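You operate a simulated robot arm through the tools that you are given. There is no shell and no other tool. Be economical: measure what you need, move in short steps, check, and stop when the job is done.

Carry out the task below with a simulated robot arm. There is one attempt and no reset: what you move stays moved.

TASK
Take the trainer out of the gauge and fit the black shoe in.
Fine: slider back first, trainer onto the bench seat; heel against the stop, slider up to the toe; the other shoe stays.

The check looks at the end state, three seconds after you hand in, the way a careful person would. Anything else that was tipped, shoved, dropped, spilled or broken makes it a failure.

THE ROBOT
A 6-joint arm with a two-finger parallel gripper on a trunk, on a base that drives. Base frame: it is fixed to the floor where the robot stands at the start and does not move with it; the origin is under the middle of the robot, x ahead of it, y to its left, z up. Readings come in mm, degrees, newtons and seconds.
With the tool pointing down near the work surface it reaches from about 340 to 820 mm from the robot's upright axis, wherever it stands. Its first joint turns from -166.0 to 166.0 degrees. Places, roughly: shoe [500, 1250, 1000]; shoe gauge [600, 200, 500]; slider [600, 100, 500]; top shelf of the shoe bench [400, 200, 500]. Payload 3.91 kg.
Tool frame: the origin (TCP) lies between the finger pads and is the grasp point; the fingertips stand 30 mm ahead of it; z points along the fingers, y is the line along which they close. Largest opening 110 mm; finger width 20, thickness 10; the body of the gripper, 48 by 112 mm, starts 55 mm behind the TCP.
Orientation is that of the tool frame in the base frame, as a unit quaternion [x, y, z, w]. With the fingers straight down and closing along the base's y, the tool's x points along the base's -x, its y along +y and its z along -z.

THE INTERFACE
- The arm moves only by the tool servo_tool. Its argument "motion" is one flat list of numbers, 6 for each row, row after row: the shift along the tool's x, y, z in mm, then the turn, a rotation vector about the tool's x, y, z in rad. In form: [x, y, z, wx, wy, wz, x, y, z, wx, wy, wz, ...]. A call has 1 to 12 rows; each row is the pose to reach, as a shift and turn from the pose commanded when the call began, along the tool's axes at that moment. "jaw" is the closure, from 0 (fully open) to 1 (shut), set as the call begins (left out, the last holds). Each row takes 0.2 s and may step no farther than 50 mm and 8.6 degrees from the row before; otherwise, or with a gripper value out of range, the whole call is refused. Where a pose cannot be reached the arm comes as near as it can. A force on the tool above 80 N (or 10 N above the force at the start of the call, whichever is more), or a blocked arm, ends the call early, and 0.2 s more pass. The fingers move at their own pace (about 45 mm/s each) and stop on an object; they squeeze with about 42 N. The grip force told is the motor's: it shows also when the fingers shut on nothing. Time passes only in rows, and 0.2 s behind the last, so rows that repeat a pose let the fingers close. The reply holds the time, the measured pose of the TCP, the force on the tool along the base axes, the opening and the grip force, in the units named above and with some noise, with the torque about the TCP (base axes, N m) and any sound that the robot's microphone picked up, and new pictures: "show" is both (left out), scene, wrist or none.
- Cameras (640 x 400 px; columns grow to the right, rows downward): "scene" is now at [-2.2, 162.6, 1330.9]; the picture's right is [0.02, -1.00, 0.00], its down [-0.76, -0.01, -0.64] and it looks along [0.64, 0.01, -0.76] (base axes); focal length 252 px, centre (320, 200). "wrist" rides on the gripper at [77, 7, -115] in the tool frame; the picture's right is [-0.09, 1.00, 0.00], its down [-0.80, -0.07, -0.59] and it looks along [-0.59, -0.05, 0.80] (tool axes); focal length 270 px, centre (320, 200). There is no depth. A picture from a camera that has moved, and an enlarged one, comes with that camera's place and axes in the base frame and with its lens.
- move_column(by): slides the trunk up (or, below 0, down) by that many mm; the arm and the scene camera ride with it, the base frame stays. It gives what a move gives, with no picture.
- steer(legs): drives the robot by 1 to 6 legs, each [ahead, turn to the left] in mm and degrees, along the robot's own axes; the way and the turn of a leg run together, so that a leg with both is an arc; at most 1500 mm and 180 degrees a leg. The arm and the cameras ride along, it lands a little off, and it stops where it bumps. It gives what a move gives, and a new picture of the scene camera.
- aim_head(pan, tilt): turns the head with the scene camera to pan (to the left, within 155 degrees either way) and tilt (down, from -29 to 69), counted from straight ahead of the robot. It gives what a move gives, and a new picture of the scene camera.
- inspect(camera, box): a new picture of the part [left, top, right, bottom] of that camera's present view, enlarged. It takes no simulated time.
- hand_in(): hands the job in; it is judged then, once.

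Work in short steps. Places have to be worked out from the pictures, the camera data and where the tool is seen: move nearer, look again, correct. Check each grasp and each placing, and mend what went wrong. You have 120 turns and 260 pictures in all, those below and enlarged ones among them. Open the gripper and draw the arm clear of the work before you hand the job in, unless the task says otherwise; then end with one line.

The tools are called after "Call:" by a JSON object that holds its "op" and its "data". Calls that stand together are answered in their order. servo_tool: Moves the arm, as the interface text tells. Its arguments: {"type":"object","properties":{"motion":{"type":"array"},"jaw":{"type":"number"},"show":{"type":"string","enum":["both","scene","wrist","none"]}},"required":["motion"]} The other tools are called the same way: move_column (by) slides the trunk up or down; steer (legs) drives the base; aim_head (pan, tilt) turns the head that bears the scene camera; inspect (camera, box) takes an enlarged picture of a part of a camera's view; hand_in () hands the job in.

At the start:

```text
clock: 0.0
ee_pos: [508.8, 9.0, 815.4]
orientation: [0.008, 1.0, -0.001, 0.0]
wrist_force: [0.5, -1.1, 0.5]
torque: [0.03, -0.04, -0.01]
width: 109.9
grip_force: 0.1
trunk travel left (down, up): [-300.0, 310.0]
robot x, y, heading: [-8.9, 7.1, -0.1]
head pan, tilt: [0.9, 49.8]
```

scene: 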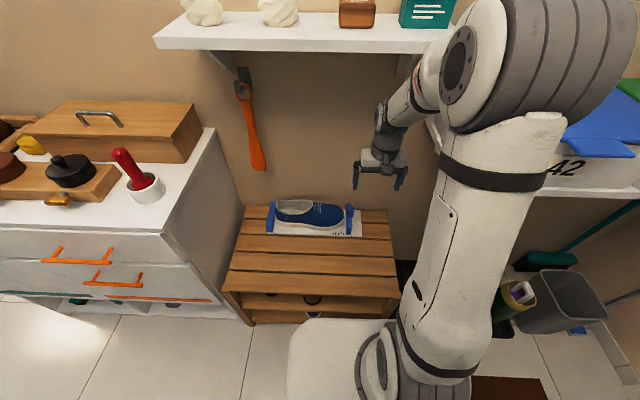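
wrist: 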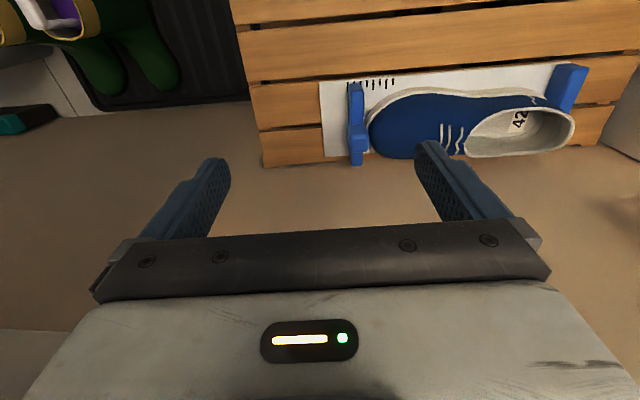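

I see the gauge on the bench holding the blue trainer: heel stop on the left (+y), slider on the right (-y). I look closer at it and turn the head left to find the black shoe.

Call:
{"op": "inspect", "data": {"camera": "scene", "box": [220, 170, 420, 330]}}

Call:
{"op": "inspect", "data": {"camera": "wrist", "box": [240, 0, 640, 200]}}

Call:
{"op": "aim_head", "data": {"pan": 65, "tilt": 25}}

```text
2.50 times, centred on (320, 250) of scene
camera zoom: at [-2.2, 162.6, 1330.9], right [0.02, -1.0, 0.0], down [-0.76, -0.01, -0.64], along [0.64, 0.01, -0.76], focal length 630 px, centre (320, 75)
```

zoom: 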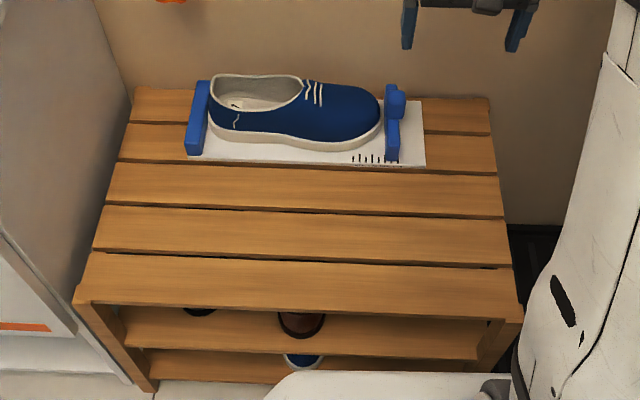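

```text
1.60 times, centred on (440, 100) of wrist
camera zoom: at [431.0, 15.1, 929.9], right [0.1, 0.99, 0.0], down [0.8, -0.08, 0.59], along [0.59, -0.06, -0.8], focal length 432 px, centre (128, 360)
```

zoom: 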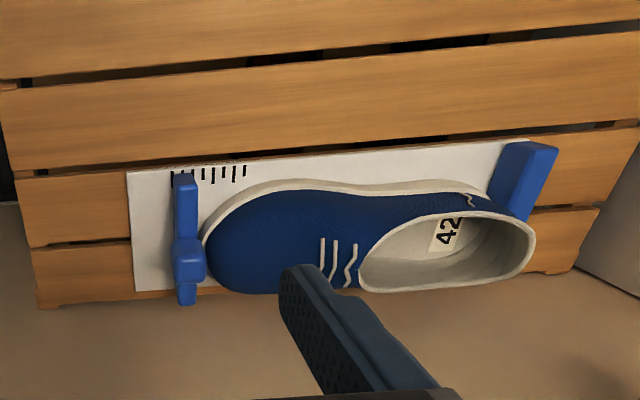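

```text
clock: 1.4
ee_pos: [507.7, 5.5, 814.5]
orientation: [0.008, 1.0, 0.0, 0.0]
wrist_force: [-0.4, 0.4, -0.2]
torque: [-0.01, 0.03, 0.0]
width: 110.0
grip_force: 0.0
trunk travel left (down, up): [-300.0, 310.0]
robot x, y, heading: [3.0, 8.8, 0.1]
head pan, tilt: [65.0, 25.0]
camera scene: at [-40.4, 244.8, 1368.0], right [0.91, -0.42, 0.0], down [-0.18, -0.39, -0.91], along [0.38, 0.82, -0.42], focal length 252 px, centre (320, 200)
```

scene: 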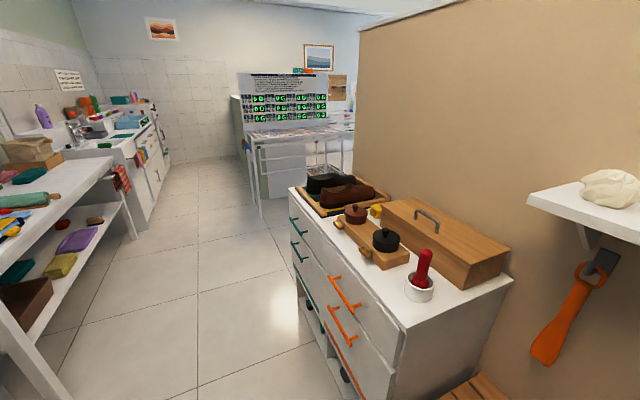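

The black shoe and the brown one lie on a tray at the far end of the dresser. I zoom in on them.

Call:
{"op": "inspect", "data": {"camera": "scene", "box": [280, 160, 440, 260]}}

```text
4.00 times, centred on (360, 210) of scene
camera zoom: at [-40.4, 244.8, 1368.0], right [0.91, -0.42, 0.0], down [-0.18, -0.39, -0.91], along [0.38, 0.82, -0.42], focal length 1009 px, centre (160, 160)
```

zoom: 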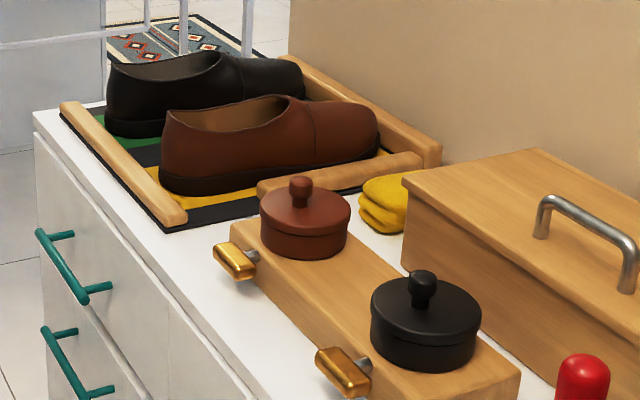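

The gauge is at about x 640, slider knob near y 50, z about 480. I aim the head back and bring the wrist camera nearer to measure.

Call:
{"op": "aim_head", "data": {"pan": 5, "tilt": 50}}

Call:
{"op": "servo_tool", "data": {"motion": [-10, 25, 40, 0, 0, 0, -20, 50, 80, 0, 0, 0, -25, 75, 120, 0, 0, 0, -30, 100, 150, 0, 0, 0], "show": "wrist"}}

```text
clock: 2.6
ee_pos: [508.3, 7.7, 813.9]
orientation: [0.008, 1.0, 0.001, 0.0]
wrist_force: [-0.4, 0.0, -0.5]
torque: [0.01, -0.01, 0.03]
width: 110.1
grip_force: 0.2
trunk travel left (down, up): [-300.0, 310.0]
robot x, y, heading: [0.8, 8.8, 0.2]
head pan, tilt: [5.0, 50.0]
camera scene: at [-2.6, 168.1, 1330.7], right [0.09, -1.0, 0.0], down [-0.76, -0.07, -0.64], along [0.64, 0.06, -0.77], focal length 252 px, centre (320, 200)
```

scene: 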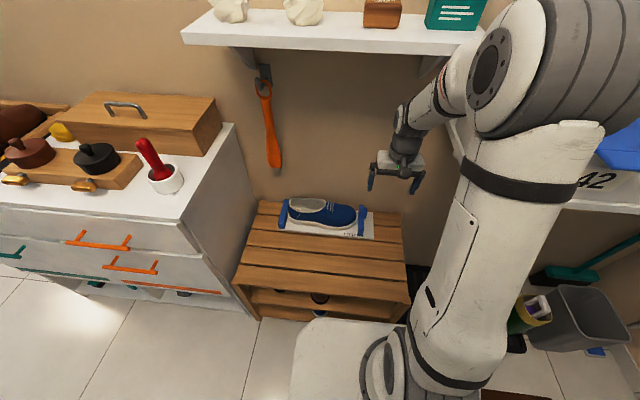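

```text
clock: 3.6
ee_pos: [538.5, 109.2, 664.5]
orientation: [0.008, 1.0, 0.0, 0.0]
wrist_force: [-0.6, -0.4, 0.5]
torque: [0.02, 0.01, -0.04]
width: 110.0
grip_force: 0.0
trunk travel left (down, up): [-300.0, 310.0]
robot x, y, heading: [1.0, 8.3, -0.0]
head pan, tilt: [5.0, 50.0]
camera wrist: at [462.0, 117.6, 780.1], right [0.1, 0.99, 0.0], down [0.8, -0.08, 0.59], along [0.59, -0.06, -0.8], focal length 270 px, centre (320, 200)
```

wrist: 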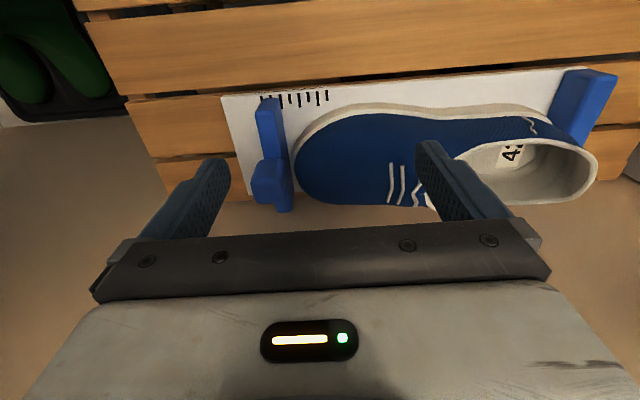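

Triangulating gives the plate top at z about 482 (near corner at 534, 4) and the slider knob at about (600, 54, 555). The heel stop's inner face is at y about 357. I zoom in on the slider.

Call:
{"op": "inspect", "data": {"camera": "wrist", "box": [200, 80, 360, 220]}}

Call:
{"op": "inspect", "data": {"camera": "scene", "box": [265, 180, 395, 250]}}

```text
2.86 times, centred on (280, 150) of wrist
camera zoom: at [462.0, 117.6, 780.1], right [0.1, 0.99, 0.0], down [0.8, -0.08, 0.59], along [0.59, -0.06, -0.8], focal length 772 px, centre (434, 343)
```

zoom: 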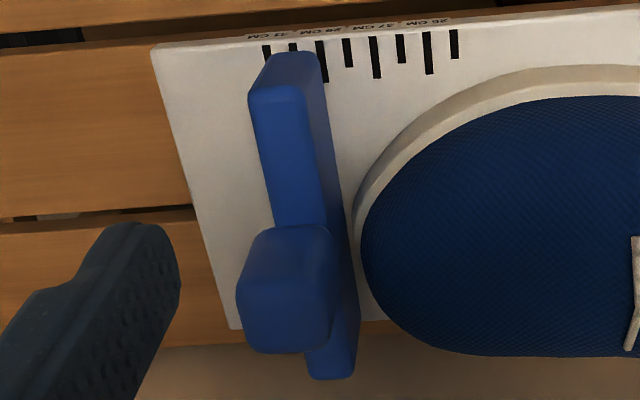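

```text
4.92 times, centred on (330, 215) of scene
camera zoom: at [-2.7, 167.9, 1330.7], right [0.09, -1.0, 0.0], down [-0.76, -0.07, -0.64], along [0.64, 0.06, -0.77], focal length 1242 px, centre (271, 126)
```

zoom: 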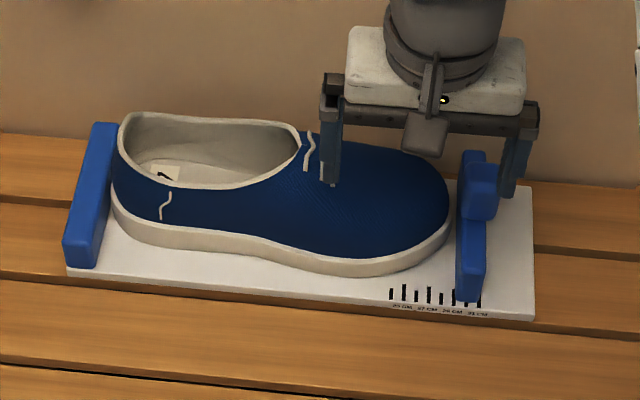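

The slider is a blade with a knob on top, about 26 mm square. I turn the tool 90° so that the fingers close along x, and move above the knob.

Call:
{"op": "servo_tool", "data": {"motion": [-6, -5, -15, 0, 0, -0.1428, -12, -10, -15, 0, 0, -0.2856, -18, -15, -15, 0, 0, -0.4284, -24, -20, -15, 0, 0, -0.5712, -30, -25, -15, 0, 0, -0.714, -36, -30, -15, 0, 0, -0.8568, -42, -35, -15, 0, 0, -0.9996, -48, -40, -15, 0, 0, -1.1424, -54, -45, -15, 0, 0, -1.2852, -60, -50, -15, 0, 0, -1.428, -62, -55, -15, 0, 0, -1.5708], "show": "both"}}

```text
clock: 6.0
ee_pos: [600.0, 50.2, 678.6]
orientation: [-0.703, 0.711, 0.0, 0.0]
wrist_force: [0.0, 0.7, -0.2]
torque: [0.01, 0.03, -0.04]
width: 110.1
grip_force: 0.2
trunk travel left (down, up): [-300.0, 310.0]
robot x, y, heading: [-1.0, 9.1, 0.2]
head pan, tilt: [5.0, 50.0]
camera scene: at [-2.5, 168.1, 1330.6], right [0.09, -1.0, 0.0], down [-0.76, -0.07, -0.64], along [0.64, 0.06, -0.77], focal length 252 px, centre (320, 200)
camera wrist: at [592.4, -26.8, 794.6], right [-0.99, 0.1, 0.0], down [0.08, 0.8, 0.59], along [0.06, 0.59, -0.8], focal length 270 px, centre (320, 200)
```

scene: 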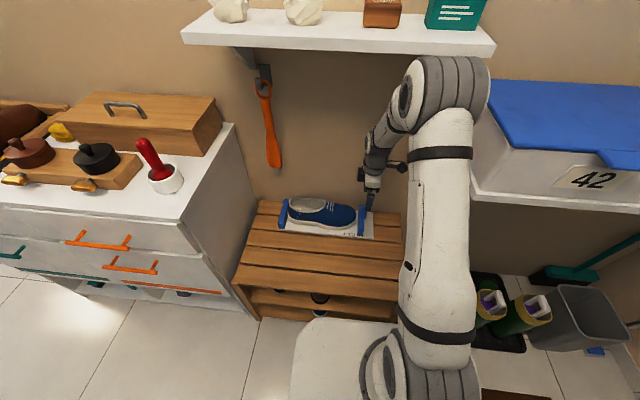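
wrist: 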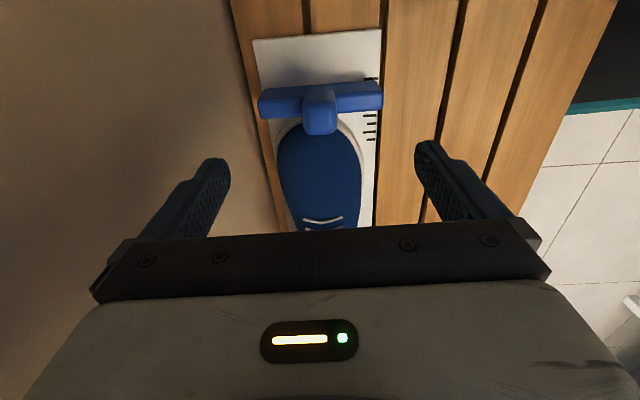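

The knob sits centred at about (600, 52), right under the tool. I descend partway and look again.

Call:
{"op": "servo_tool", "data": {"motion": [0, 0, 35, 0, 0, 0, 0, 0, 70, 0, 0, 0, 0, 0, 95, 0, 0, 0], "show": "both"}}

Call:
{"op": "inspect", "data": {"camera": "scene", "box": [275, 160, 405, 250]}}

```text
clock: 6.8
ee_pos: [599.4, 48.0, 584.2]
orientation: [-0.701, 0.713, 0.0, 0.0]
wrist_force: [-0.5, -0.1, 0.2]
torque: [-0.02, -0.01, -0.01]
width: 110.0
grip_force: 0.1
trunk travel left (down, up): [-300.0, 310.0]
robot x, y, heading: [-0.6, 7.9, -0.1]
head pan, tilt: [5.0, 50.0]
camera scene: at [-2.5, 168.0, 1330.7], right [0.09, -1.0, 0.0], down [-0.76, -0.07, -0.64], along [0.64, 0.06, -0.77], focal length 252 px, centre (320, 200)
camera wrist: at [592.2, -28.5, 699.7], right [-0.99, 0.1, 0.0], down [0.08, 0.8, 0.59], along [0.06, 0.59, -0.8], focal length 270 px, centre (320, 200)
```

scene: 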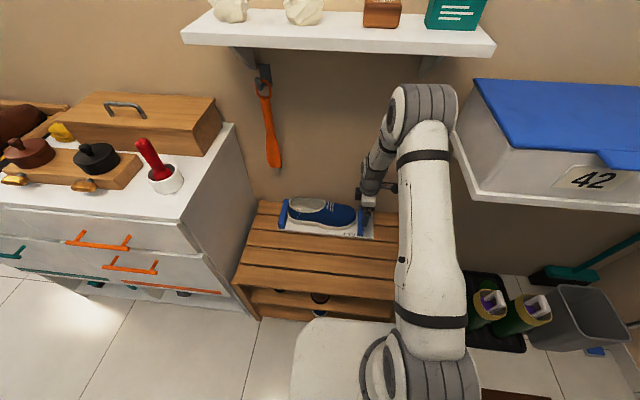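
wrist: 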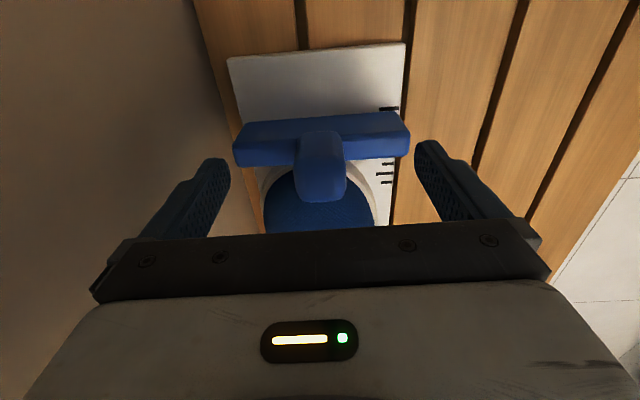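

```text
4.44 times, centred on (340, 205) of scene
camera zoom: at [-2.5, 168.0, 1330.7], right [0.09, -1.0, 0.0], down [-0.76, -0.07, -0.64], along [0.64, 0.06, -0.77], focal length 1121 px, centre (231, 178)
```

zoom: 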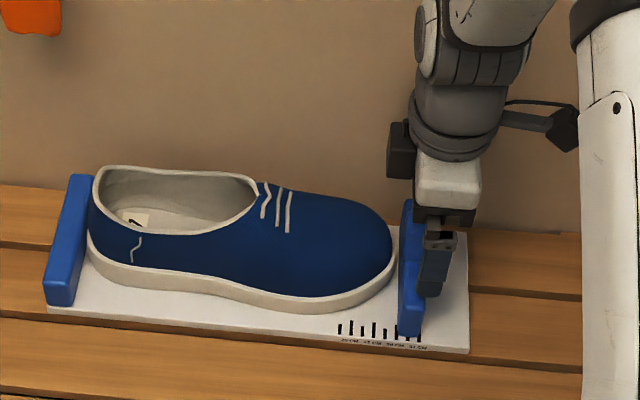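

The tool is aligned over the knob. I lower to z about 562 and close on it; should the blade be in between, gripping its ends serves as well.

Call:
{"op": "servo_tool", "data": {"motion": [0, 0, 22, 0, 0, 0], "show": "none"}}

Call:
{"op": "servo_tool", "data": {"motion": [0, 0, 0, 0, 0, 0, 0, 0, 0, 0, 0, 0, 0, 0, 0, 0, 0, 0, 0, 0, 0, 0, 0, 0, 0, 0, 0, 0, 0, 0, 0, 0, 0, 0, 0, 0], "jaw": 1, "show": "both"}}

```text
clock: 7.2
ee_pos: [600.2, 49.6, 562.5]
orientation: [-0.701, 0.713, 0.0, -0.001]
wrist_force: [0.1, 0.3, 0.3]
torque: [0.01, 0.0, -0.03]
width: 110.2
grip_force: 0.1
trunk travel left (down, up): [-300.0, 310.0]
robot x, y, heading: [3.9, 6.0, -0.2]
head pan, tilt: [5.0, 50.0]
```

```text
clock: 8.7
ee_pos: [600.3, 50.7, 563.0]
orientation: [-0.701, 0.713, 0.0, 0.0]
wrist_force: [0.9, 0.1, 0.0]
torque: [-0.2, 0.02, -0.34]
width: 29.9
grip_force: 45.0
trunk travel left (down, up): [-300.0, 310.0]
robot x, y, heading: [-0.3, 4.8, 0.4]
head pan, tilt: [5.0, 50.0]
camera scene: at [-2.5, 168.1, 1330.6], right [0.09, -1.0, 0.0], down [-0.76, -0.07, -0.64], along [0.64, 0.06, -0.77], focal length 252 px, centre (320, 200)
camera wrist: at [592.5, -27.3, 677.8], right [-0.99, 0.1, 0.0], down [0.08, 0.8, 0.59], along [0.06, 0.59, -0.8], focal length 270 px, centre (320, 200)
```

scene: 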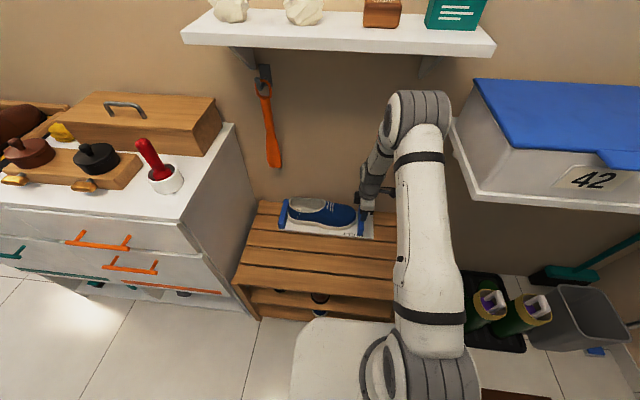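
wrist: 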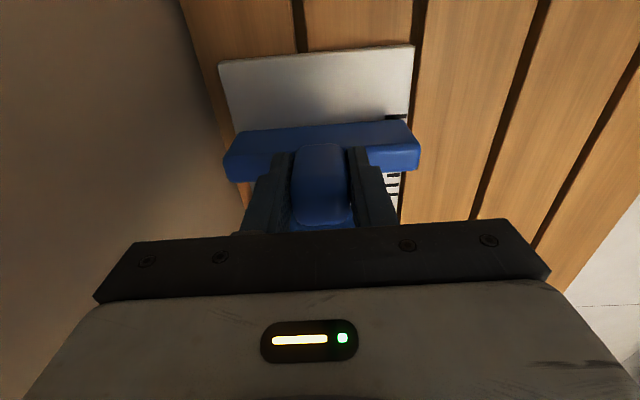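

The knob is held at a width of 30 mm. I pull the slider back 30 mm along -y.

Call:
{"op": "servo_tool", "data": {"motion": [8, 0, 0, 0, 0, 0, 16, 0, 0, 0, 0, 0, 24, 0, 0, 0, 0, 0, 30, 0, 0, 0, 0, 0], "show": "wrist"}}

Call:
{"op": "inspect", "data": {"camera": "scene", "box": [275, 160, 405, 250]}}

```text
clock: 9.7
ee_pos: [600.2, 20.9, 563.4]
orientation: [-0.701, 0.713, 0.0, 0.001]
wrist_force: [1.0, 2.7, 0.3]
torque: [0.14, 0.05, -1.25]
width: 30.0
grip_force: 45.4
trunk travel left (down, up): [-300.0, 310.0]
robot x, y, heading: [4.7, 7.0, 0.0]
head pan, tilt: [5.0, 50.0]
camera wrist: at [591.7, -57.3, 677.8], right [-0.99, 0.1, 0.0], down [0.08, 0.8, 0.59], along [0.06, 0.59, -0.8], focal length 270 px, centre (320, 200)
```

wrist: 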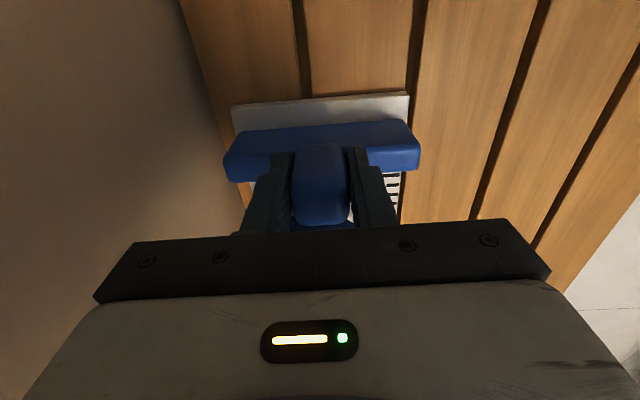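

```text
4.44 times, centred on (340, 205) of scene
camera zoom: at [-2.4, 168.2, 1330.6], right [0.09, -1.0, 0.0], down [-0.76, -0.07, -0.64], along [0.64, 0.06, -0.77], focal length 1121 px, centre (231, 178)
```

zoom: 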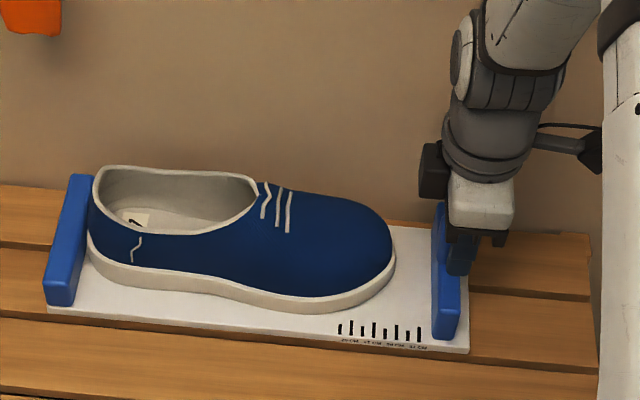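

The slider came back 30 mm and is well clear of the toe. I release, rise, and move above the trainer's waist.

Call:
{"op": "servo_tool", "data": {"motion": [0, 0, 0, 0, 0, 0, 0, 0, 0, 0, 0, 0, 0, 0, 0, 0, 0, 0, 0, 0, 0, 0, 0, 0, 0, 0, 0, 0, 0, 0], "jaw": 0, "show": "none"}}

Call:
{"op": "servo_tool", "data": {"motion": [0, 0, -40, 0, 0, 0, 0, 0, -80, 0, 0, 0, 0, 0, -120, 0, 0, 0, -45, 0, -140, 0, 0, 0, -90, 0, -140, 0, 0, 0, -135, 0, -140, 0, 0, 0, -150, 0, -140, 0, 0, 0], "show": "both"}}

Call:
{"op": "inspect", "data": {"camera": "scene", "box": [265, 160, 395, 250]}}

```text
clock: 10.8
ee_pos: [599.4, 20.0, 562.5]
orientation: [-0.702, 0.712, 0.0, 0.0]
wrist_force: [-0.5, 0.5, 0.2]
torque: [-0.01, 0.0, -0.01]
width: 110.0
grip_force: 0.1
trunk travel left (down, up): [-300.0, 310.0]
robot x, y, heading: [2.5, 6.1, -0.0]
head pan, tilt: [5.0, 50.0]
```

```text
clock: 12.4
ee_pos: [602.3, 173.0, 702.5]
orientation: [-0.702, 0.713, 0.0, 0.0]
wrist_force: [-0.3, 0.0, 0.1]
torque: [0.0, -0.01, 0.01]
width: 109.8
grip_force: 0.1
trunk travel left (down, up): [-300.0, 310.0]
robot x, y, heading: [-3.2, 8.9, -0.1]
head pan, tilt: [5.0, 50.0]
camera scene: at [-2.5, 168.2, 1330.6], right [0.09, -1.0, 0.0], down [-0.76, -0.07, -0.64], along [0.64, 0.06, -0.77], focal length 252 px, centre (320, 200)
camera wrist: at [594.0, 95.7, 818.1], right [-0.99, 0.1, 0.0], down [0.08, 0.8, 0.59], along [0.06, 0.59, -0.8], focal length 270 px, centre (320, 200)
```

scene: 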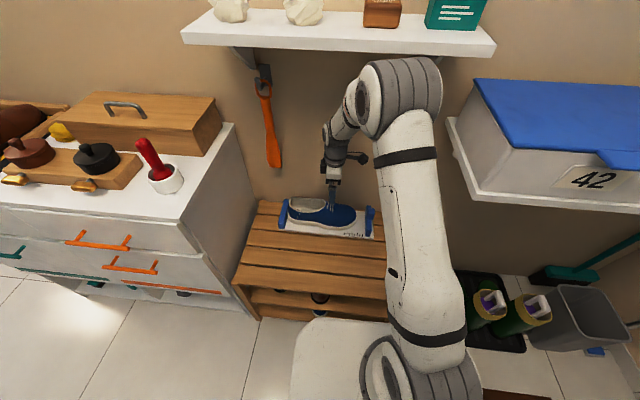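
wrist: 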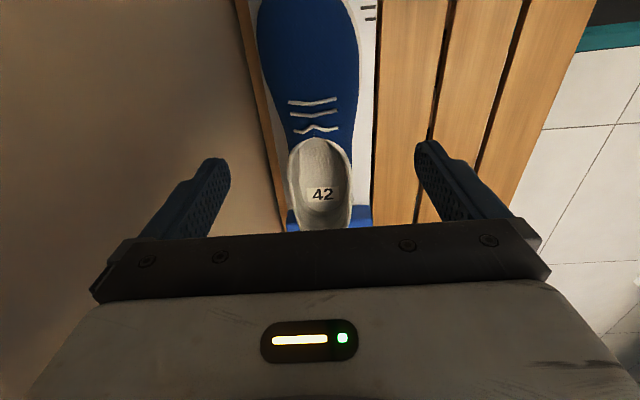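

```text
4.44 times, centred on (330, 205) of scene
camera zoom: at [-2.5, 168.2, 1330.6], right [0.09, -1.0, 0.0], down [-0.76, -0.07, -0.64], along [0.64, 0.06, -0.77], focal length 1121 px, centre (276, 178)
```

zoom: 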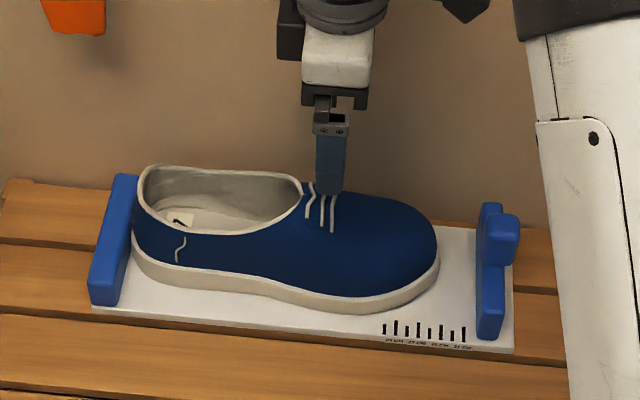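

The waist of the trainer is centred at about (602, 207), its instep at z about 585, so TCP z 542 keeps the gripper body clear. I move to y 207 and descend to 600 first.

Call:
{"op": "servo_tool", "data": {"motion": [-34, 0, 0, 0, 0, 0, -34, 0, 40, 0, 0, 0, -34, 0, 80, 0, 0, 0, -34, 0, 102, 0, 0, 0], "show": "wrist"}}

Call:
{"op": "inspect", "data": {"camera": "scene", "box": [265, 160, 395, 250]}}

```text
clock: 13.4
ee_pos: [602.4, 203.1, 599.4]
orientation: [-0.701, 0.713, 0.001, 0.001]
wrist_force: [0.0, 0.0, 0.2]
torque: [0.0, 0.06, 0.03]
width: 109.8
grip_force: 0.0
trunk travel left (down, up): [-300.0, 310.0]
robot x, y, heading: [3.5, 10.2, 0.3]
head pan, tilt: [5.0, 50.0]
camera wrist: at [594.1, 126.0, 715.2], right [-0.99, 0.1, 0.0], down [0.08, 0.8, 0.59], along [0.06, 0.59, -0.8], focal length 270 px, centre (320, 200)
```

wrist: 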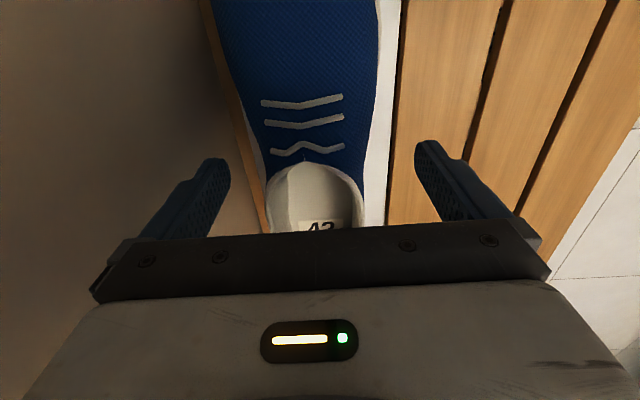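

```text
4.44 times, centred on (330, 205) of scene
camera zoom: at [-2.4, 168.1, 1330.7], right [0.09, -1.0, 0.0], down [-0.76, -0.07, -0.64], along [0.64, 0.06, -0.77], focal length 1121 px, centre (276, 178)
```

zoom: 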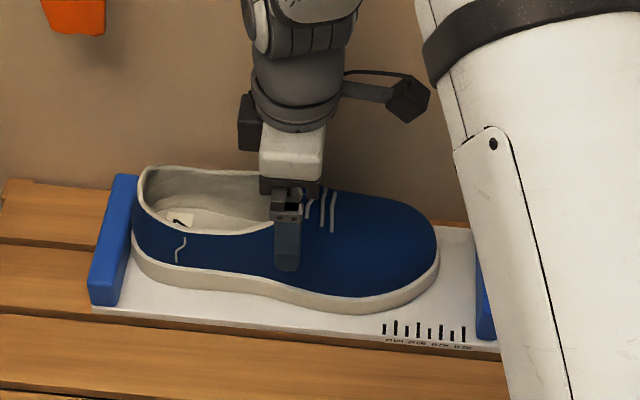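

The fingers straddle the waist with clearance on both sides. I descend to z 546 and close.

Call:
{"op": "servo_tool", "data": {"motion": [0, 0, 25, 0, 0, 0, 0, 0, 53, 0, 0, 0], "show": "none"}}

Call:
{"op": "servo_tool", "data": {"motion": [0, 0, 0, 0, 0, 0, 0, 0, 0, 0, 0, 0, 0, 0, 0, 0, 0, 0, 0, 0, 0, 0, 0, 0, 0, 0, 0, 0, 0, 0], "jaw": 1, "show": "wrist"}}

Call:
{"op": "inspect", "data": {"camera": "scene", "box": [265, 160, 395, 250]}}

```text
clock: 14.1
ee_pos: [602.8, 206.1, 548.1]
orientation: [-0.701, 0.713, 0.0, 0.0]
wrist_force: [-0.6, -0.5, -0.4]
torque: [0.06, -0.03, 0.02]
width: 110.4
grip_force: 0.0
trunk travel left (down, up): [-300.0, 310.0]
robot x, y, heading: [0.4, 9.3, 0.1]
head pan, tilt: [5.0, 50.0]
```

```text
clock: 15.2
ee_pos: [601.9, 205.4, 547.7]
orientation: [-0.702, 0.712, 0.0, 0.001]
wrist_force: [3.1, -0.6, 0.8]
torque: [0.01, -0.36, -0.06]
width: 87.2
grip_force: 41.6
trunk travel left (down, up): [-300.0, 310.0]
robot x, y, heading: [0.1, 10.6, 0.0]
head pan, tilt: [5.0, 50.0]
camera wrist: at [595.0, 127.9, 662.8], right [-0.99, 0.1, 0.0], down [0.08, 0.8, 0.59], along [0.06, 0.59, -0.8], focal length 270 px, centre (320, 200)
```

wrist: 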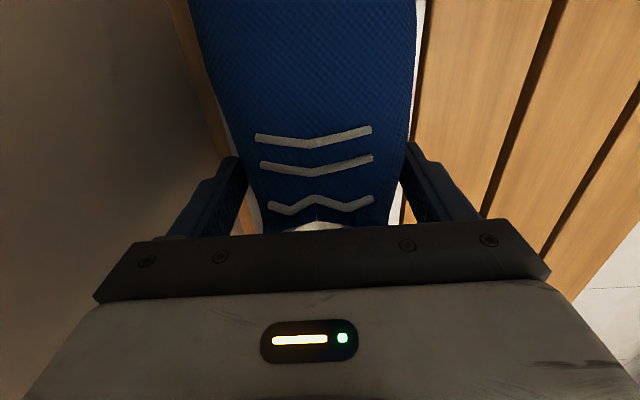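

```text
4.44 times, centred on (330, 205) of scene
camera zoom: at [-2.4, 168.0, 1330.6], right [0.09, -1.0, 0.0], down [-0.76, -0.07, -0.64], along [0.64, 0.06, -0.77], focal length 1121 px, centre (276, 178)
```

zoom: 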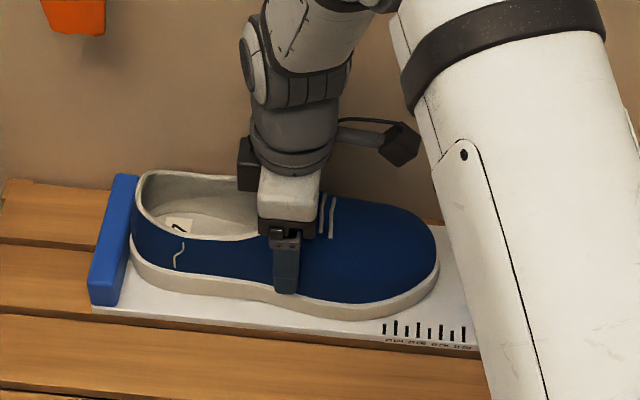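

The trainer is gripped at 87 mm with 42 N. I lift it straight up a little and check that it holds.

Call:
{"op": "servo_tool", "data": {"motion": [2, 0, -10, 0, 0, 0, 5, 0, -25, 0, 0, 0, 5, 0, -45, 0, 0, 0, 5, 0, -70, 0, 0, 0, 5, 0, -100, 0, 0, 0], "show": "wrist"}}

Call:
{"op": "inspect", "data": {"camera": "scene", "box": [225, 150, 415, 330]}}

```text
clock: 16.4
ee_pos: [601.5, 199.7, 646.3]
orientation: [-0.702, 0.713, 0.0, 0.001]
wrist_force: [0.0, 0.3, -3.3]
torque: [-0.02, 0.02, 0.01]
width: 87.5
grip_force: 42.5
trunk travel left (down, up): [-300.0, 310.0]
robot x, y, heading: [0.2, 6.1, -0.1]
head pan, tilt: [5.0, 50.0]
camera wrist: at [593.4, 122.4, 762.7], right [-0.99, 0.1, 0.0], down [0.08, 0.8, 0.59], along [0.06, 0.59, -0.8], focal length 270 px, centre (320, 200)
```

wrist: 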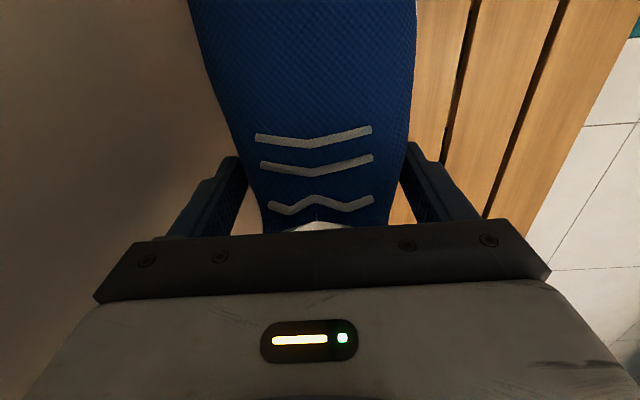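

```text
2.22 times, centred on (320, 240) of scene
camera zoom: at [-2.2, 168.2, 1330.6], right [0.09, -1.0, 0.0], down [-0.76, -0.07, -0.64], along [0.64, 0.06, -0.77], focal length 560 px, centre (320, 111)
```

zoom: 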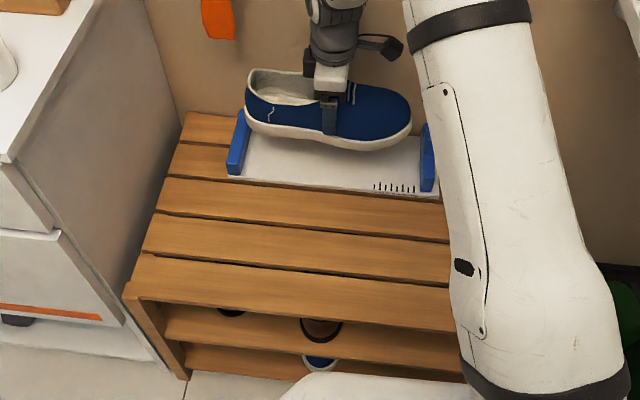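

The trainer hangs level and clear of the stop and slider. The free seat runs from x 330 to 530, so I carry it to x about 430.

Call:
{"op": "servo_tool", "data": {"motion": [0, 35, 0, 0, 0, 0, 0, 70, 0, 0, 0, 0, 0, 105, 0, 0, 0, 0, 0, 140, 0, 0, 0, 0, 0, 172, 0, 0, 0, 0, 0, 172, 40, 0, 0, 0, 0, 172, 75, 0, 0, 0], "show": "both"}}

```text
clock: 18.1
ee_pos: [433.5, 200.1, 570.5]
orientation: [-0.701, 0.713, 0.0, 0.0]
wrist_force: [-0.7, 0.6, -2.3]
torque: [0.01, -0.01, -0.01]
width: 87.6
grip_force: 41.8
trunk travel left (down, up): [-300.0, 310.0]
robot x, y, heading: [0.2, 7.9, 0.1]
head pan, tilt: [5.0, 50.0]
camera scene: at [-2.4, 168.1, 1330.7], right [0.09, -1.0, 0.0], down [-0.76, -0.07, -0.64], along [0.64, 0.06, -0.77], focal length 252 px, centre (320, 200)
camera wrist: at [425.4, 123.8, 685.9], right [-0.99, 0.1, 0.0], down [0.08, 0.8, 0.59], along [0.06, 0.59, -0.8], focal length 270 px, centre (320, 200)
```

scene: 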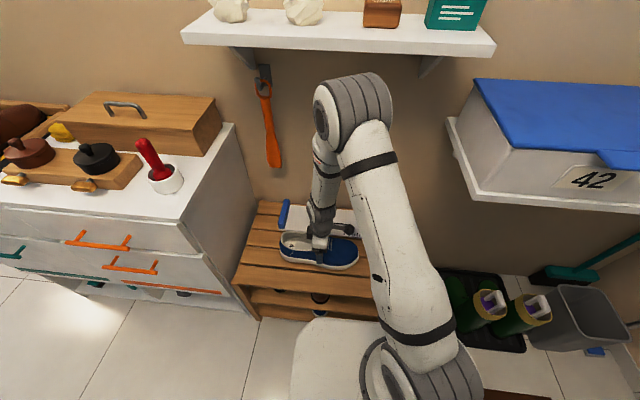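
wrist: 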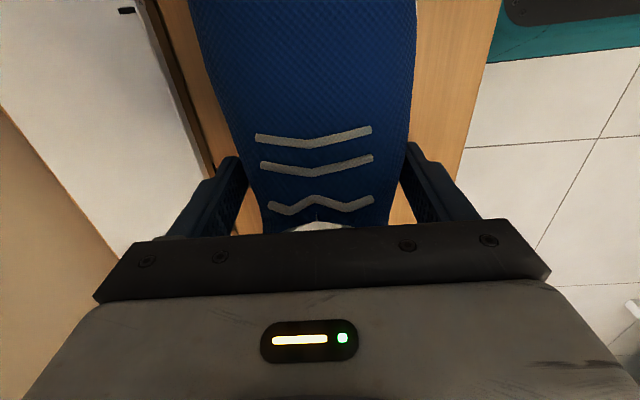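

The trainer is over the front slats, clear of the gauge. I lower it gently, with the force stop watching for contact.

Call:
{"op": "servo_tool", "data": {"motion": [0, 0, 10, 0, 0, 0, 0, 0, 18, 0, 0, 0, 0, 0, 22, 0, 0, 0, 0, 0, 25, 0, 0, 0, 0, 0, 28, 0, 0, 0, 0, 0, 31, 0, 0, 0], "show": "wrist"}}

Call:
{"op": "inspect", "data": {"camera": "scene", "box": [225, 180, 415, 310]}}

```text
clock: 19.4
ee_pos: [431.2, 203.0, 540.6]
orientation: [-0.701, 0.713, 0.0, 0.0]
wrist_force: [-0.6, 0.4, -3.2]
torque: [0.02, -0.02, 0.0]
width: 87.2
grip_force: 42.1
trunk travel left (down, up): [-300.0, 310.0]
robot x, y, heading: [1.5, 6.6, 0.1]
head pan, tilt: [5.0, 50.0]
camera wrist: at [422.9, 125.2, 655.6], right [-0.99, 0.1, 0.0], down [0.08, 0.8, 0.59], along [0.06, 0.59, -0.8], focal length 270 px, centre (320, 200)
```

wrist: 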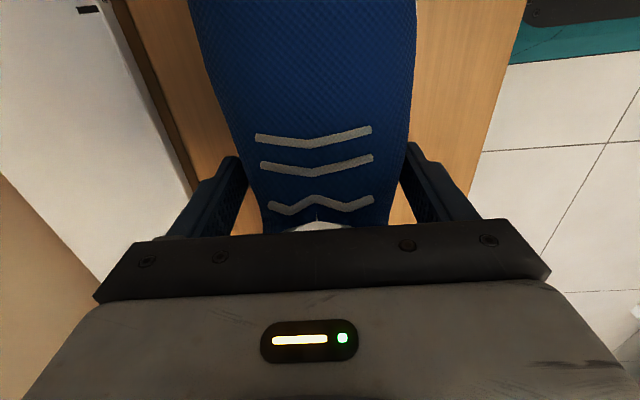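

```text
3.08 times, centred on (320, 245) of scene
camera zoom: at [-2.4, 168.2, 1330.6], right [0.09, -1.0, 0.0], down [-0.76, -0.07, -0.64], along [0.64, 0.06, -0.77], focal length 776 px, centre (320, 62)
```

zoom: 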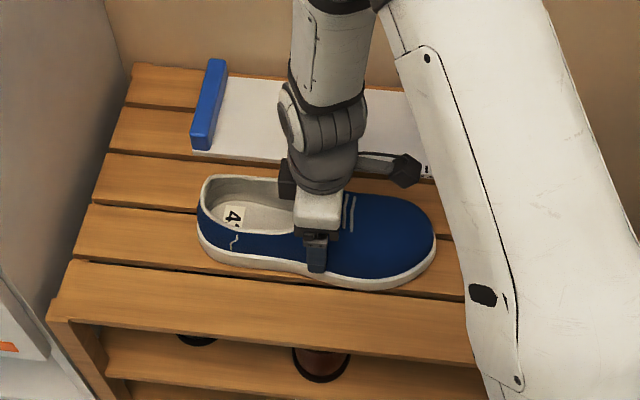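

Still not in contact (the force is only the weight). I keep lowering in small steps.

Call:
{"op": "servo_tool", "data": {"motion": [0, 0, 2, 0, 0, 0, 0, 0, 4, 0, 0, 0, 0, 0, 6, 0, 0, 0, 0, 0, 8, 0, 0, 0, 0, 0, 10, 0, 0, 0], "show": "none"}}

```text
clock: 20.6
ee_pos: [430.7, 201.7, 535.5]
orientation: [-0.702, 0.712, -0.001, 0.002]
wrist_force: [-9.6, -2.0, 61.7]
torque: [-0.86, 1.27, -0.21]
width: 87.4
grip_force: 42.3
trunk travel left (down, up): [-300.0, 310.0]
robot x, y, heading: [0.4, 10.6, 0.2]
head pan, tilt: [5.0, 50.0]
```

Contact at TCP z about 536. I ease back, release and rise straight up.

Call:
{"op": "servo_tool", "data": {"motion": [0, 0, -4, 0, 0, 0, 0, 0, -4, 0, 0, 0], "show": "none"}}

Call:
{"op": "servo_tool", "data": {"motion": [0, 0, 0, 0, 0, 0, 0, 0, 0, 0, 0, 0, 0, 0, 0, 0, 0, 0], "jaw": 0, "show": "none"}}

Call:
{"op": "servo_tool", "data": {"motion": [0, 0, -35, 0, 0, 0, 0, 0, -75, 0, 0, 0, 0, 0, -120, 0, 0, 0, 0, 0, -165, 0, 0, 0], "show": "wrist"}}

Call:
{"op": "inspect", "data": {"camera": "scene", "box": [225, 180, 415, 310]}}

```text
clock: 21.2
ee_pos: [430.2, 202.0, 535.8]
orientation: [-0.703, 0.712, -0.001, 0.0]
wrist_force: [-10.0, 5.6, 15.6]
torque: [0.17, -0.23, -0.02]
width: 87.6
grip_force: 42.3
trunk travel left (down, up): [-300.0, 310.0]
robot x, y, heading: [0.9, 7.8, 0.2]
head pan, tilt: [5.0, 50.0]
```

```text
clock: 22.1
ee_pos: [431.5, 202.4, 536.3]
orientation: [-0.701, 0.713, 0.0, 0.0]
wrist_force: [-0.5, -0.5, -0.2]
torque: [0.01, -0.01, -0.03]
width: 109.9
grip_force: 0.0
trunk travel left (down, up): [-300.0, 310.0]
robot x, y, heading: [-1.1, 9.5, 0.1]
head pan, tilt: [5.0, 50.0]
```

```text
clock: 23.1
ee_pos: [431.8, 200.5, 699.8]
orientation: [-0.702, 0.712, 0.0, -0.001]
wrist_force: [-0.2, 0.5, -0.4]
torque: [0.02, -0.01, 0.0]
width: 110.2
grip_force: 0.1
trunk travel left (down, up): [-300.0, 310.0]
robot x, y, heading: [-2.2, 8.8, 0.1]
head pan, tilt: [5.0, 50.0]
camera wrist: at [423.5, 123.8, 814.9], right [-0.99, 0.1, 0.0], down [0.08, 0.8, 0.59], along [0.06, 0.59, -0.8], focal length 270 px, centre (320, 200)
```

wrist: 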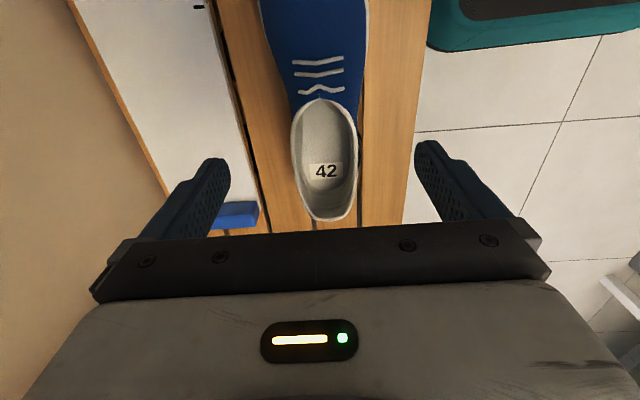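

```text
3.08 times, centred on (320, 245) of scene
camera zoom: at [-2.5, 168.2, 1330.5], right [0.09, -1.0, 0.0], down [-0.76, -0.07, -0.64], along [0.64, 0.06, -0.77], focal length 776 px, centre (320, 62)
```

zoom: 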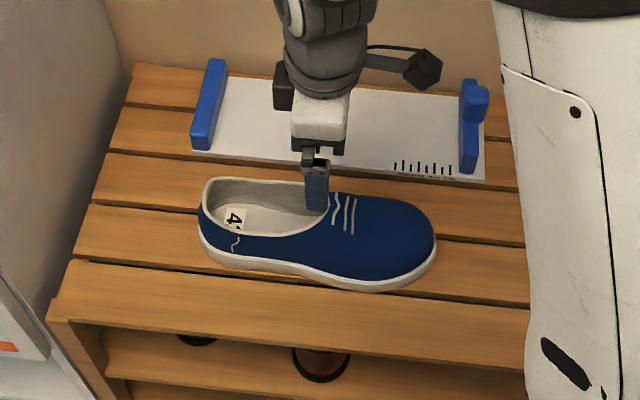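

The trainer stands well on the seat. Now for the black shoe: I back off from the bench so the arm clears the shelf overhead, then raise the trunk.

Call:
{"op": "steer", "data": {"legs": [[-200, 0]]}}

Call:
{"op": "move_column", "data": {"by": 305}}

Call:
{"op": "aim_head", "data": {"pan": 110, "tilt": 35}}

Call:
{"op": "aim_head", "data": {"pan": 45, "tilt": 35}}

```text
clock: 24.6
ee_pos: [229.1, 199.3, 699.5]
orientation: [-0.7, 0.714, 0.0, 0.001]
wrist_force: [-0.3, 0.1, -0.6]
torque: [0.05, -0.06, 0.01]
width: 109.9
grip_force: 0.1
trunk travel left (down, up): [-300.0, 310.0]
robot x, y, heading: [-203.2, 8.8, 0.1]
head pan, tilt: [5.0, 50.0]
camera scene: at [-205.7, 166.7, 1330.6], right [0.09, -1.0, 0.0], down [-0.76, -0.07, -0.64], along [0.64, 0.06, -0.77], focal length 252 px, centre (320, 200)
```

scene: 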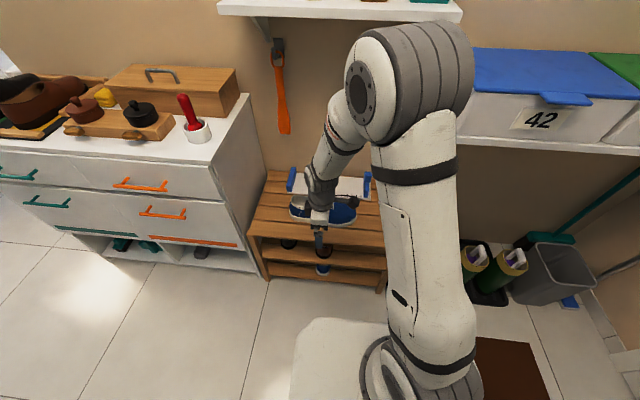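

```text
clock: 27.7
ee_pos: [230.5, 199.2, 1004.3]
orientation: [-0.7, 0.714, 0.0, 0.001]
wrist_force: [-0.2, -0.1, -0.5]
torque: [0.0, -0.02, 0.02]
width: 110.1
grip_force: 0.1
trunk travel left (down, up): [-605.0, 5.0]
robot x, y, heading: [-198.7, 9.2, -0.1]
head pan, tilt: [5.0, 50.0]
```

```text
clock: 29.5
ee_pos: [229.5, 200.8, 1004.9]
orientation: [-0.7, 0.714, -0.001, 0.001]
wrist_force: [-0.5, 0.6, -0.3]
torque: [0.01, -0.01, 0.04]
width: 110.1
grip_force: 0.0
trunk travel left (down, up): [-605.0, 5.0]
robot x, y, heading: [-203.1, 4.6, 0.3]
head pan, tilt: [110.0, 35.0]
camera scene: at [-312.2, 243.5, 1657.1], right [0.94, 0.34, 0.0], down [0.2, -0.54, -0.82], along [-0.28, 0.77, -0.57], focal length 252 px, centre (320, 200)
```

scene: 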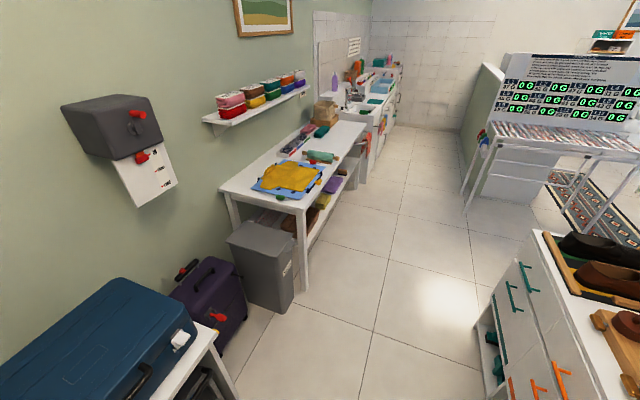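

```text
clock: 30.9
ee_pos: [230.4, 199.3, 1003.8]
orientation: [-0.701, 0.713, -0.001, 0.001]
wrist_force: [0.9, -1.2, -0.4]
torque: [-0.01, 0.02, 0.01]
width: 110.0
grip_force: 0.0
trunk travel left (down, up): [-605.0, 5.0]
robot x, y, heading: [-201.0, 6.5, 0.2]
head pan, tilt: [45.0, 35.0]
camera scene: at [-219.9, 223.0, 1657.2], right [0.71, -0.71, 0.0], down [-0.4, -0.41, -0.82], along [0.58, 0.58, -0.57], focal length 252 px, centre (320, 200)
```

scene: 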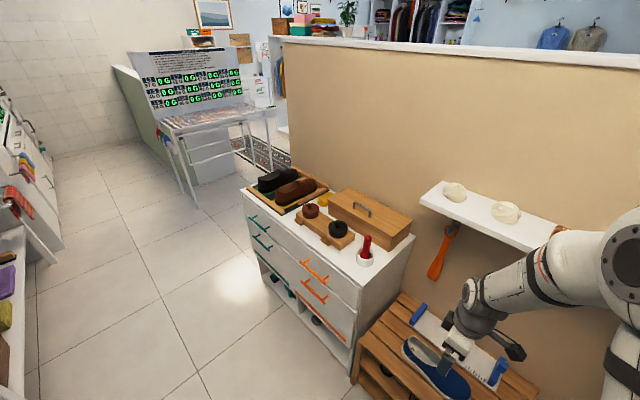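

The aisle is free from x -700 to the drawer handles at about x 250. I turn left 86° and drive alongside the dresser.

Call:
{"op": "steer", "data": {"legs": [[0, 86], [1120, 0]]}}

Call:
{"op": "aim_head", "data": {"pan": -75, "tilt": 50}}

```text
clock: 40.3
ee_pos: [-307.6, 1567.4, 1003.8]
orientation: [0.999, -0.036, 0.0, 0.0]
wrist_force: [-0.1, 0.1, -0.7]
torque: [0.01, 0.01, -0.01]
width: 110.2
grip_force: 0.1
trunk travel left (down, up): [-605.0, 5.0]
robot x, y, heading: [-140.1, 1127.1, 86.7]
head pan, tilt: [45.0, 35.0]
camera scene: at [-356.6, 1125.4, 1657.3], right [0.75, 0.66, 0.0], down [0.38, -0.43, -0.82], along [-0.54, 0.61, -0.57], focal length 252 px, centre (320, 200)
```

scene: 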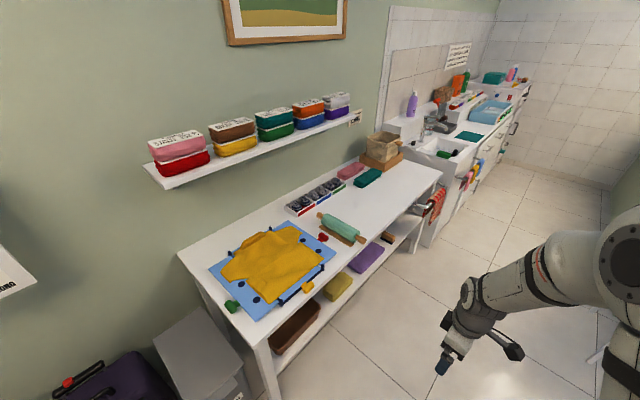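

```text
clock: 42.3
ee_pos: [-307.7, 1566.9, 1004.5]
orientation: [0.999, -0.035, 0.001, 0.001]
wrist_force: [-0.2, 0.6, -0.1]
torque: [0.01, 0.02, 0.01]
width: 109.9
grip_force: 0.1
trunk travel left (down, up): [-605.0, 5.0]
robot x, y, heading: [-143.0, 1126.2, 86.7]
head pan, tilt: [-75.0, 50.0]
camera scene: at [-222.8, 1074.4, 1635.6], right [0.2, -0.98, 0.0], down [-0.75, -0.15, -0.64], along [0.63, 0.13, -0.77], focal length 252 px, centre (320, 200)
```

scene: 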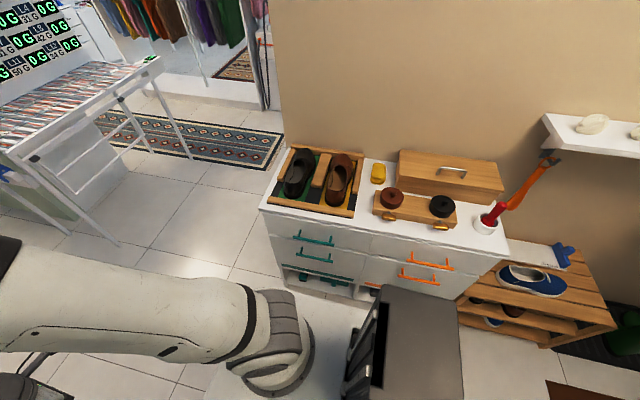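

Call:
{"op": "inspect", "data": {"camera": "scene", "box": [250, 135, 410, 225]}}

```text
4.00 times, centred on (330, 180) of scene
camera zoom: at [-222.8, 1074.4, 1635.6], right [0.2, -0.98, 0.0], down [-0.75, -0.15, -0.64], along [0.63, 0.13, -0.77], focal length 1009 px, centre (280, 280)
```

zoom: 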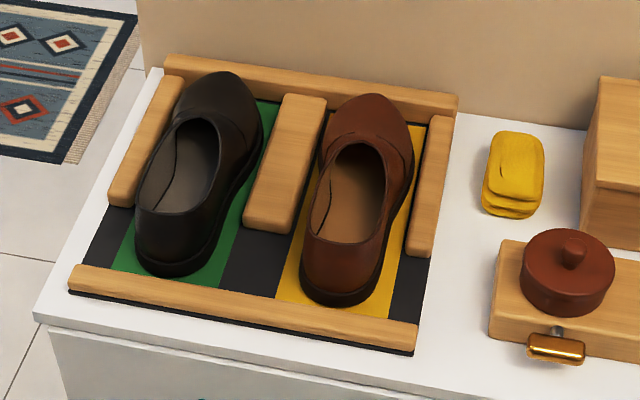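

The black shoe is on the tray's green lane, toe toward the wall, axis along x at y about 1308, heel near x 400. I raise the arm and swing it toward the shoe while turning it, so that the camera ends up on the near side.

Call:
{"op": "servo_tool", "data": {"motion": [0, 0, -48, 0, 0, 0.147, 0, 0, -95, 0, 0, 0.294, 40, 10, -106, 0, 0, 0.441, 80, 20, -106, 0, 0, 0.588, 120, 30, -106, 0, 0, 0.735, 160, 40, -106, 0, 0, 0.882, 200, 50, -106, 0, 0, 1.029, 240, 60, -106, 0, 0, 1.176, 280, 70, -106, 0, 0, 1.323, 320, 80, -106, 0, 0, 1.47, 360, 90, -106, 0, 0, 1.617, 400, 100, -106, 0, 0, 1.764], "show": "scene"}}

```text
clock: 44.9
ee_pos: [84.4, 1437.1, 1110.6]
orientation: [-0.607, 0.795, 0.0, -0.001]
wrist_force: [1.0, -0.1, -0.2]
torque: [-0.03, 0.03, 0.0]
width: 110.0
grip_force: 0.1
trunk travel left (down, up): [-605.0, 5.0]
robot x, y, heading: [-135.5, 1126.0, 86.5]
head pan, tilt: [-75.0, 50.0]
camera scene: at [-221.7, 1074.2, 1635.6], right [0.2, -0.98, 0.0], down [-0.75, -0.15, -0.64], along [0.63, 0.13, -0.77], focal length 252 px, centre (320, 200)
```

scene: 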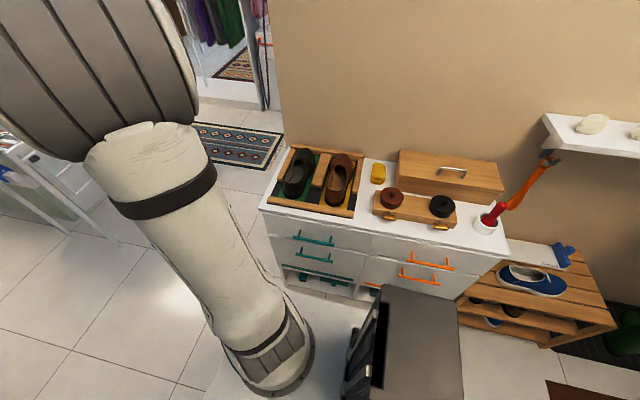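

I finish the swing to above the shoe, with the closing direction along y.

Call:
{"op": "servo_tool", "data": {"motion": [2.5, -41, 0, 0, 0, 0.1304, 5, -82, 0, 0, 0, 0.2608, 7.5, -122, 0, 0, 0, 0.3912, 10, -163, 0, 0, 0, 0.5216, 12.5, -204, 0, 0, 0, 0.652, 15, -244, 0, 0, 0, 0.7824, 17.5, -285, 0, 0, 0, 0.9128, 20, -326, 0, 0, 0, 1.0432, 22.5, -366, 0, 0, 0, 1.1736, 25.4, -407, 0, 0, 0, 1.304], "show": "both"}}

```text
clock: 47.1
ee_pos: [474.2, 1307.8, 1107.1]
orientation: [0.0, 1.0, 0.0, -0.002]
wrist_force: [-0.2, -0.8, -0.1]
torque: [0.03, 0.02, 0.02]
width: 110.0
grip_force: 0.1
trunk travel left (down, up): [-605.0, 5.0]
robot x, y, heading: [-147.3, 1125.5, 86.6]
head pan, tilt: [-75.0, 50.0]
camera scene: at [-221.3, 1073.9, 1635.6], right [0.2, -0.98, 0.0], down [-0.75, -0.15, -0.64], along [0.63, 0.13, -0.77], focal length 252 px, centre (320, 200)
camera wrist: at [397.4, 1313.4, 1222.6], right [0.09, 1.0, 0.0], down [0.8, -0.07, 0.59], along [0.59, -0.05, -0.81], focal length 270 px, centre (320, 200)
```

scene: 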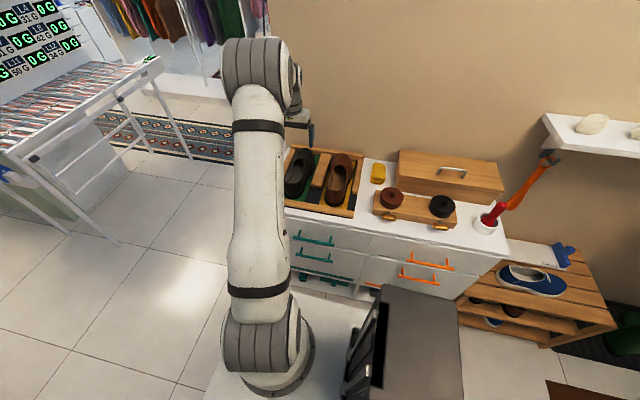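
wrist: 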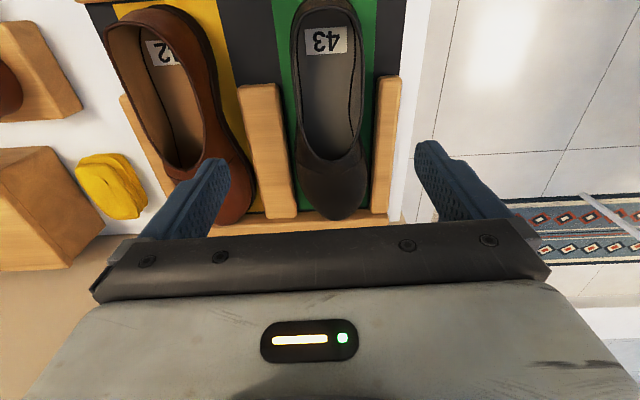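

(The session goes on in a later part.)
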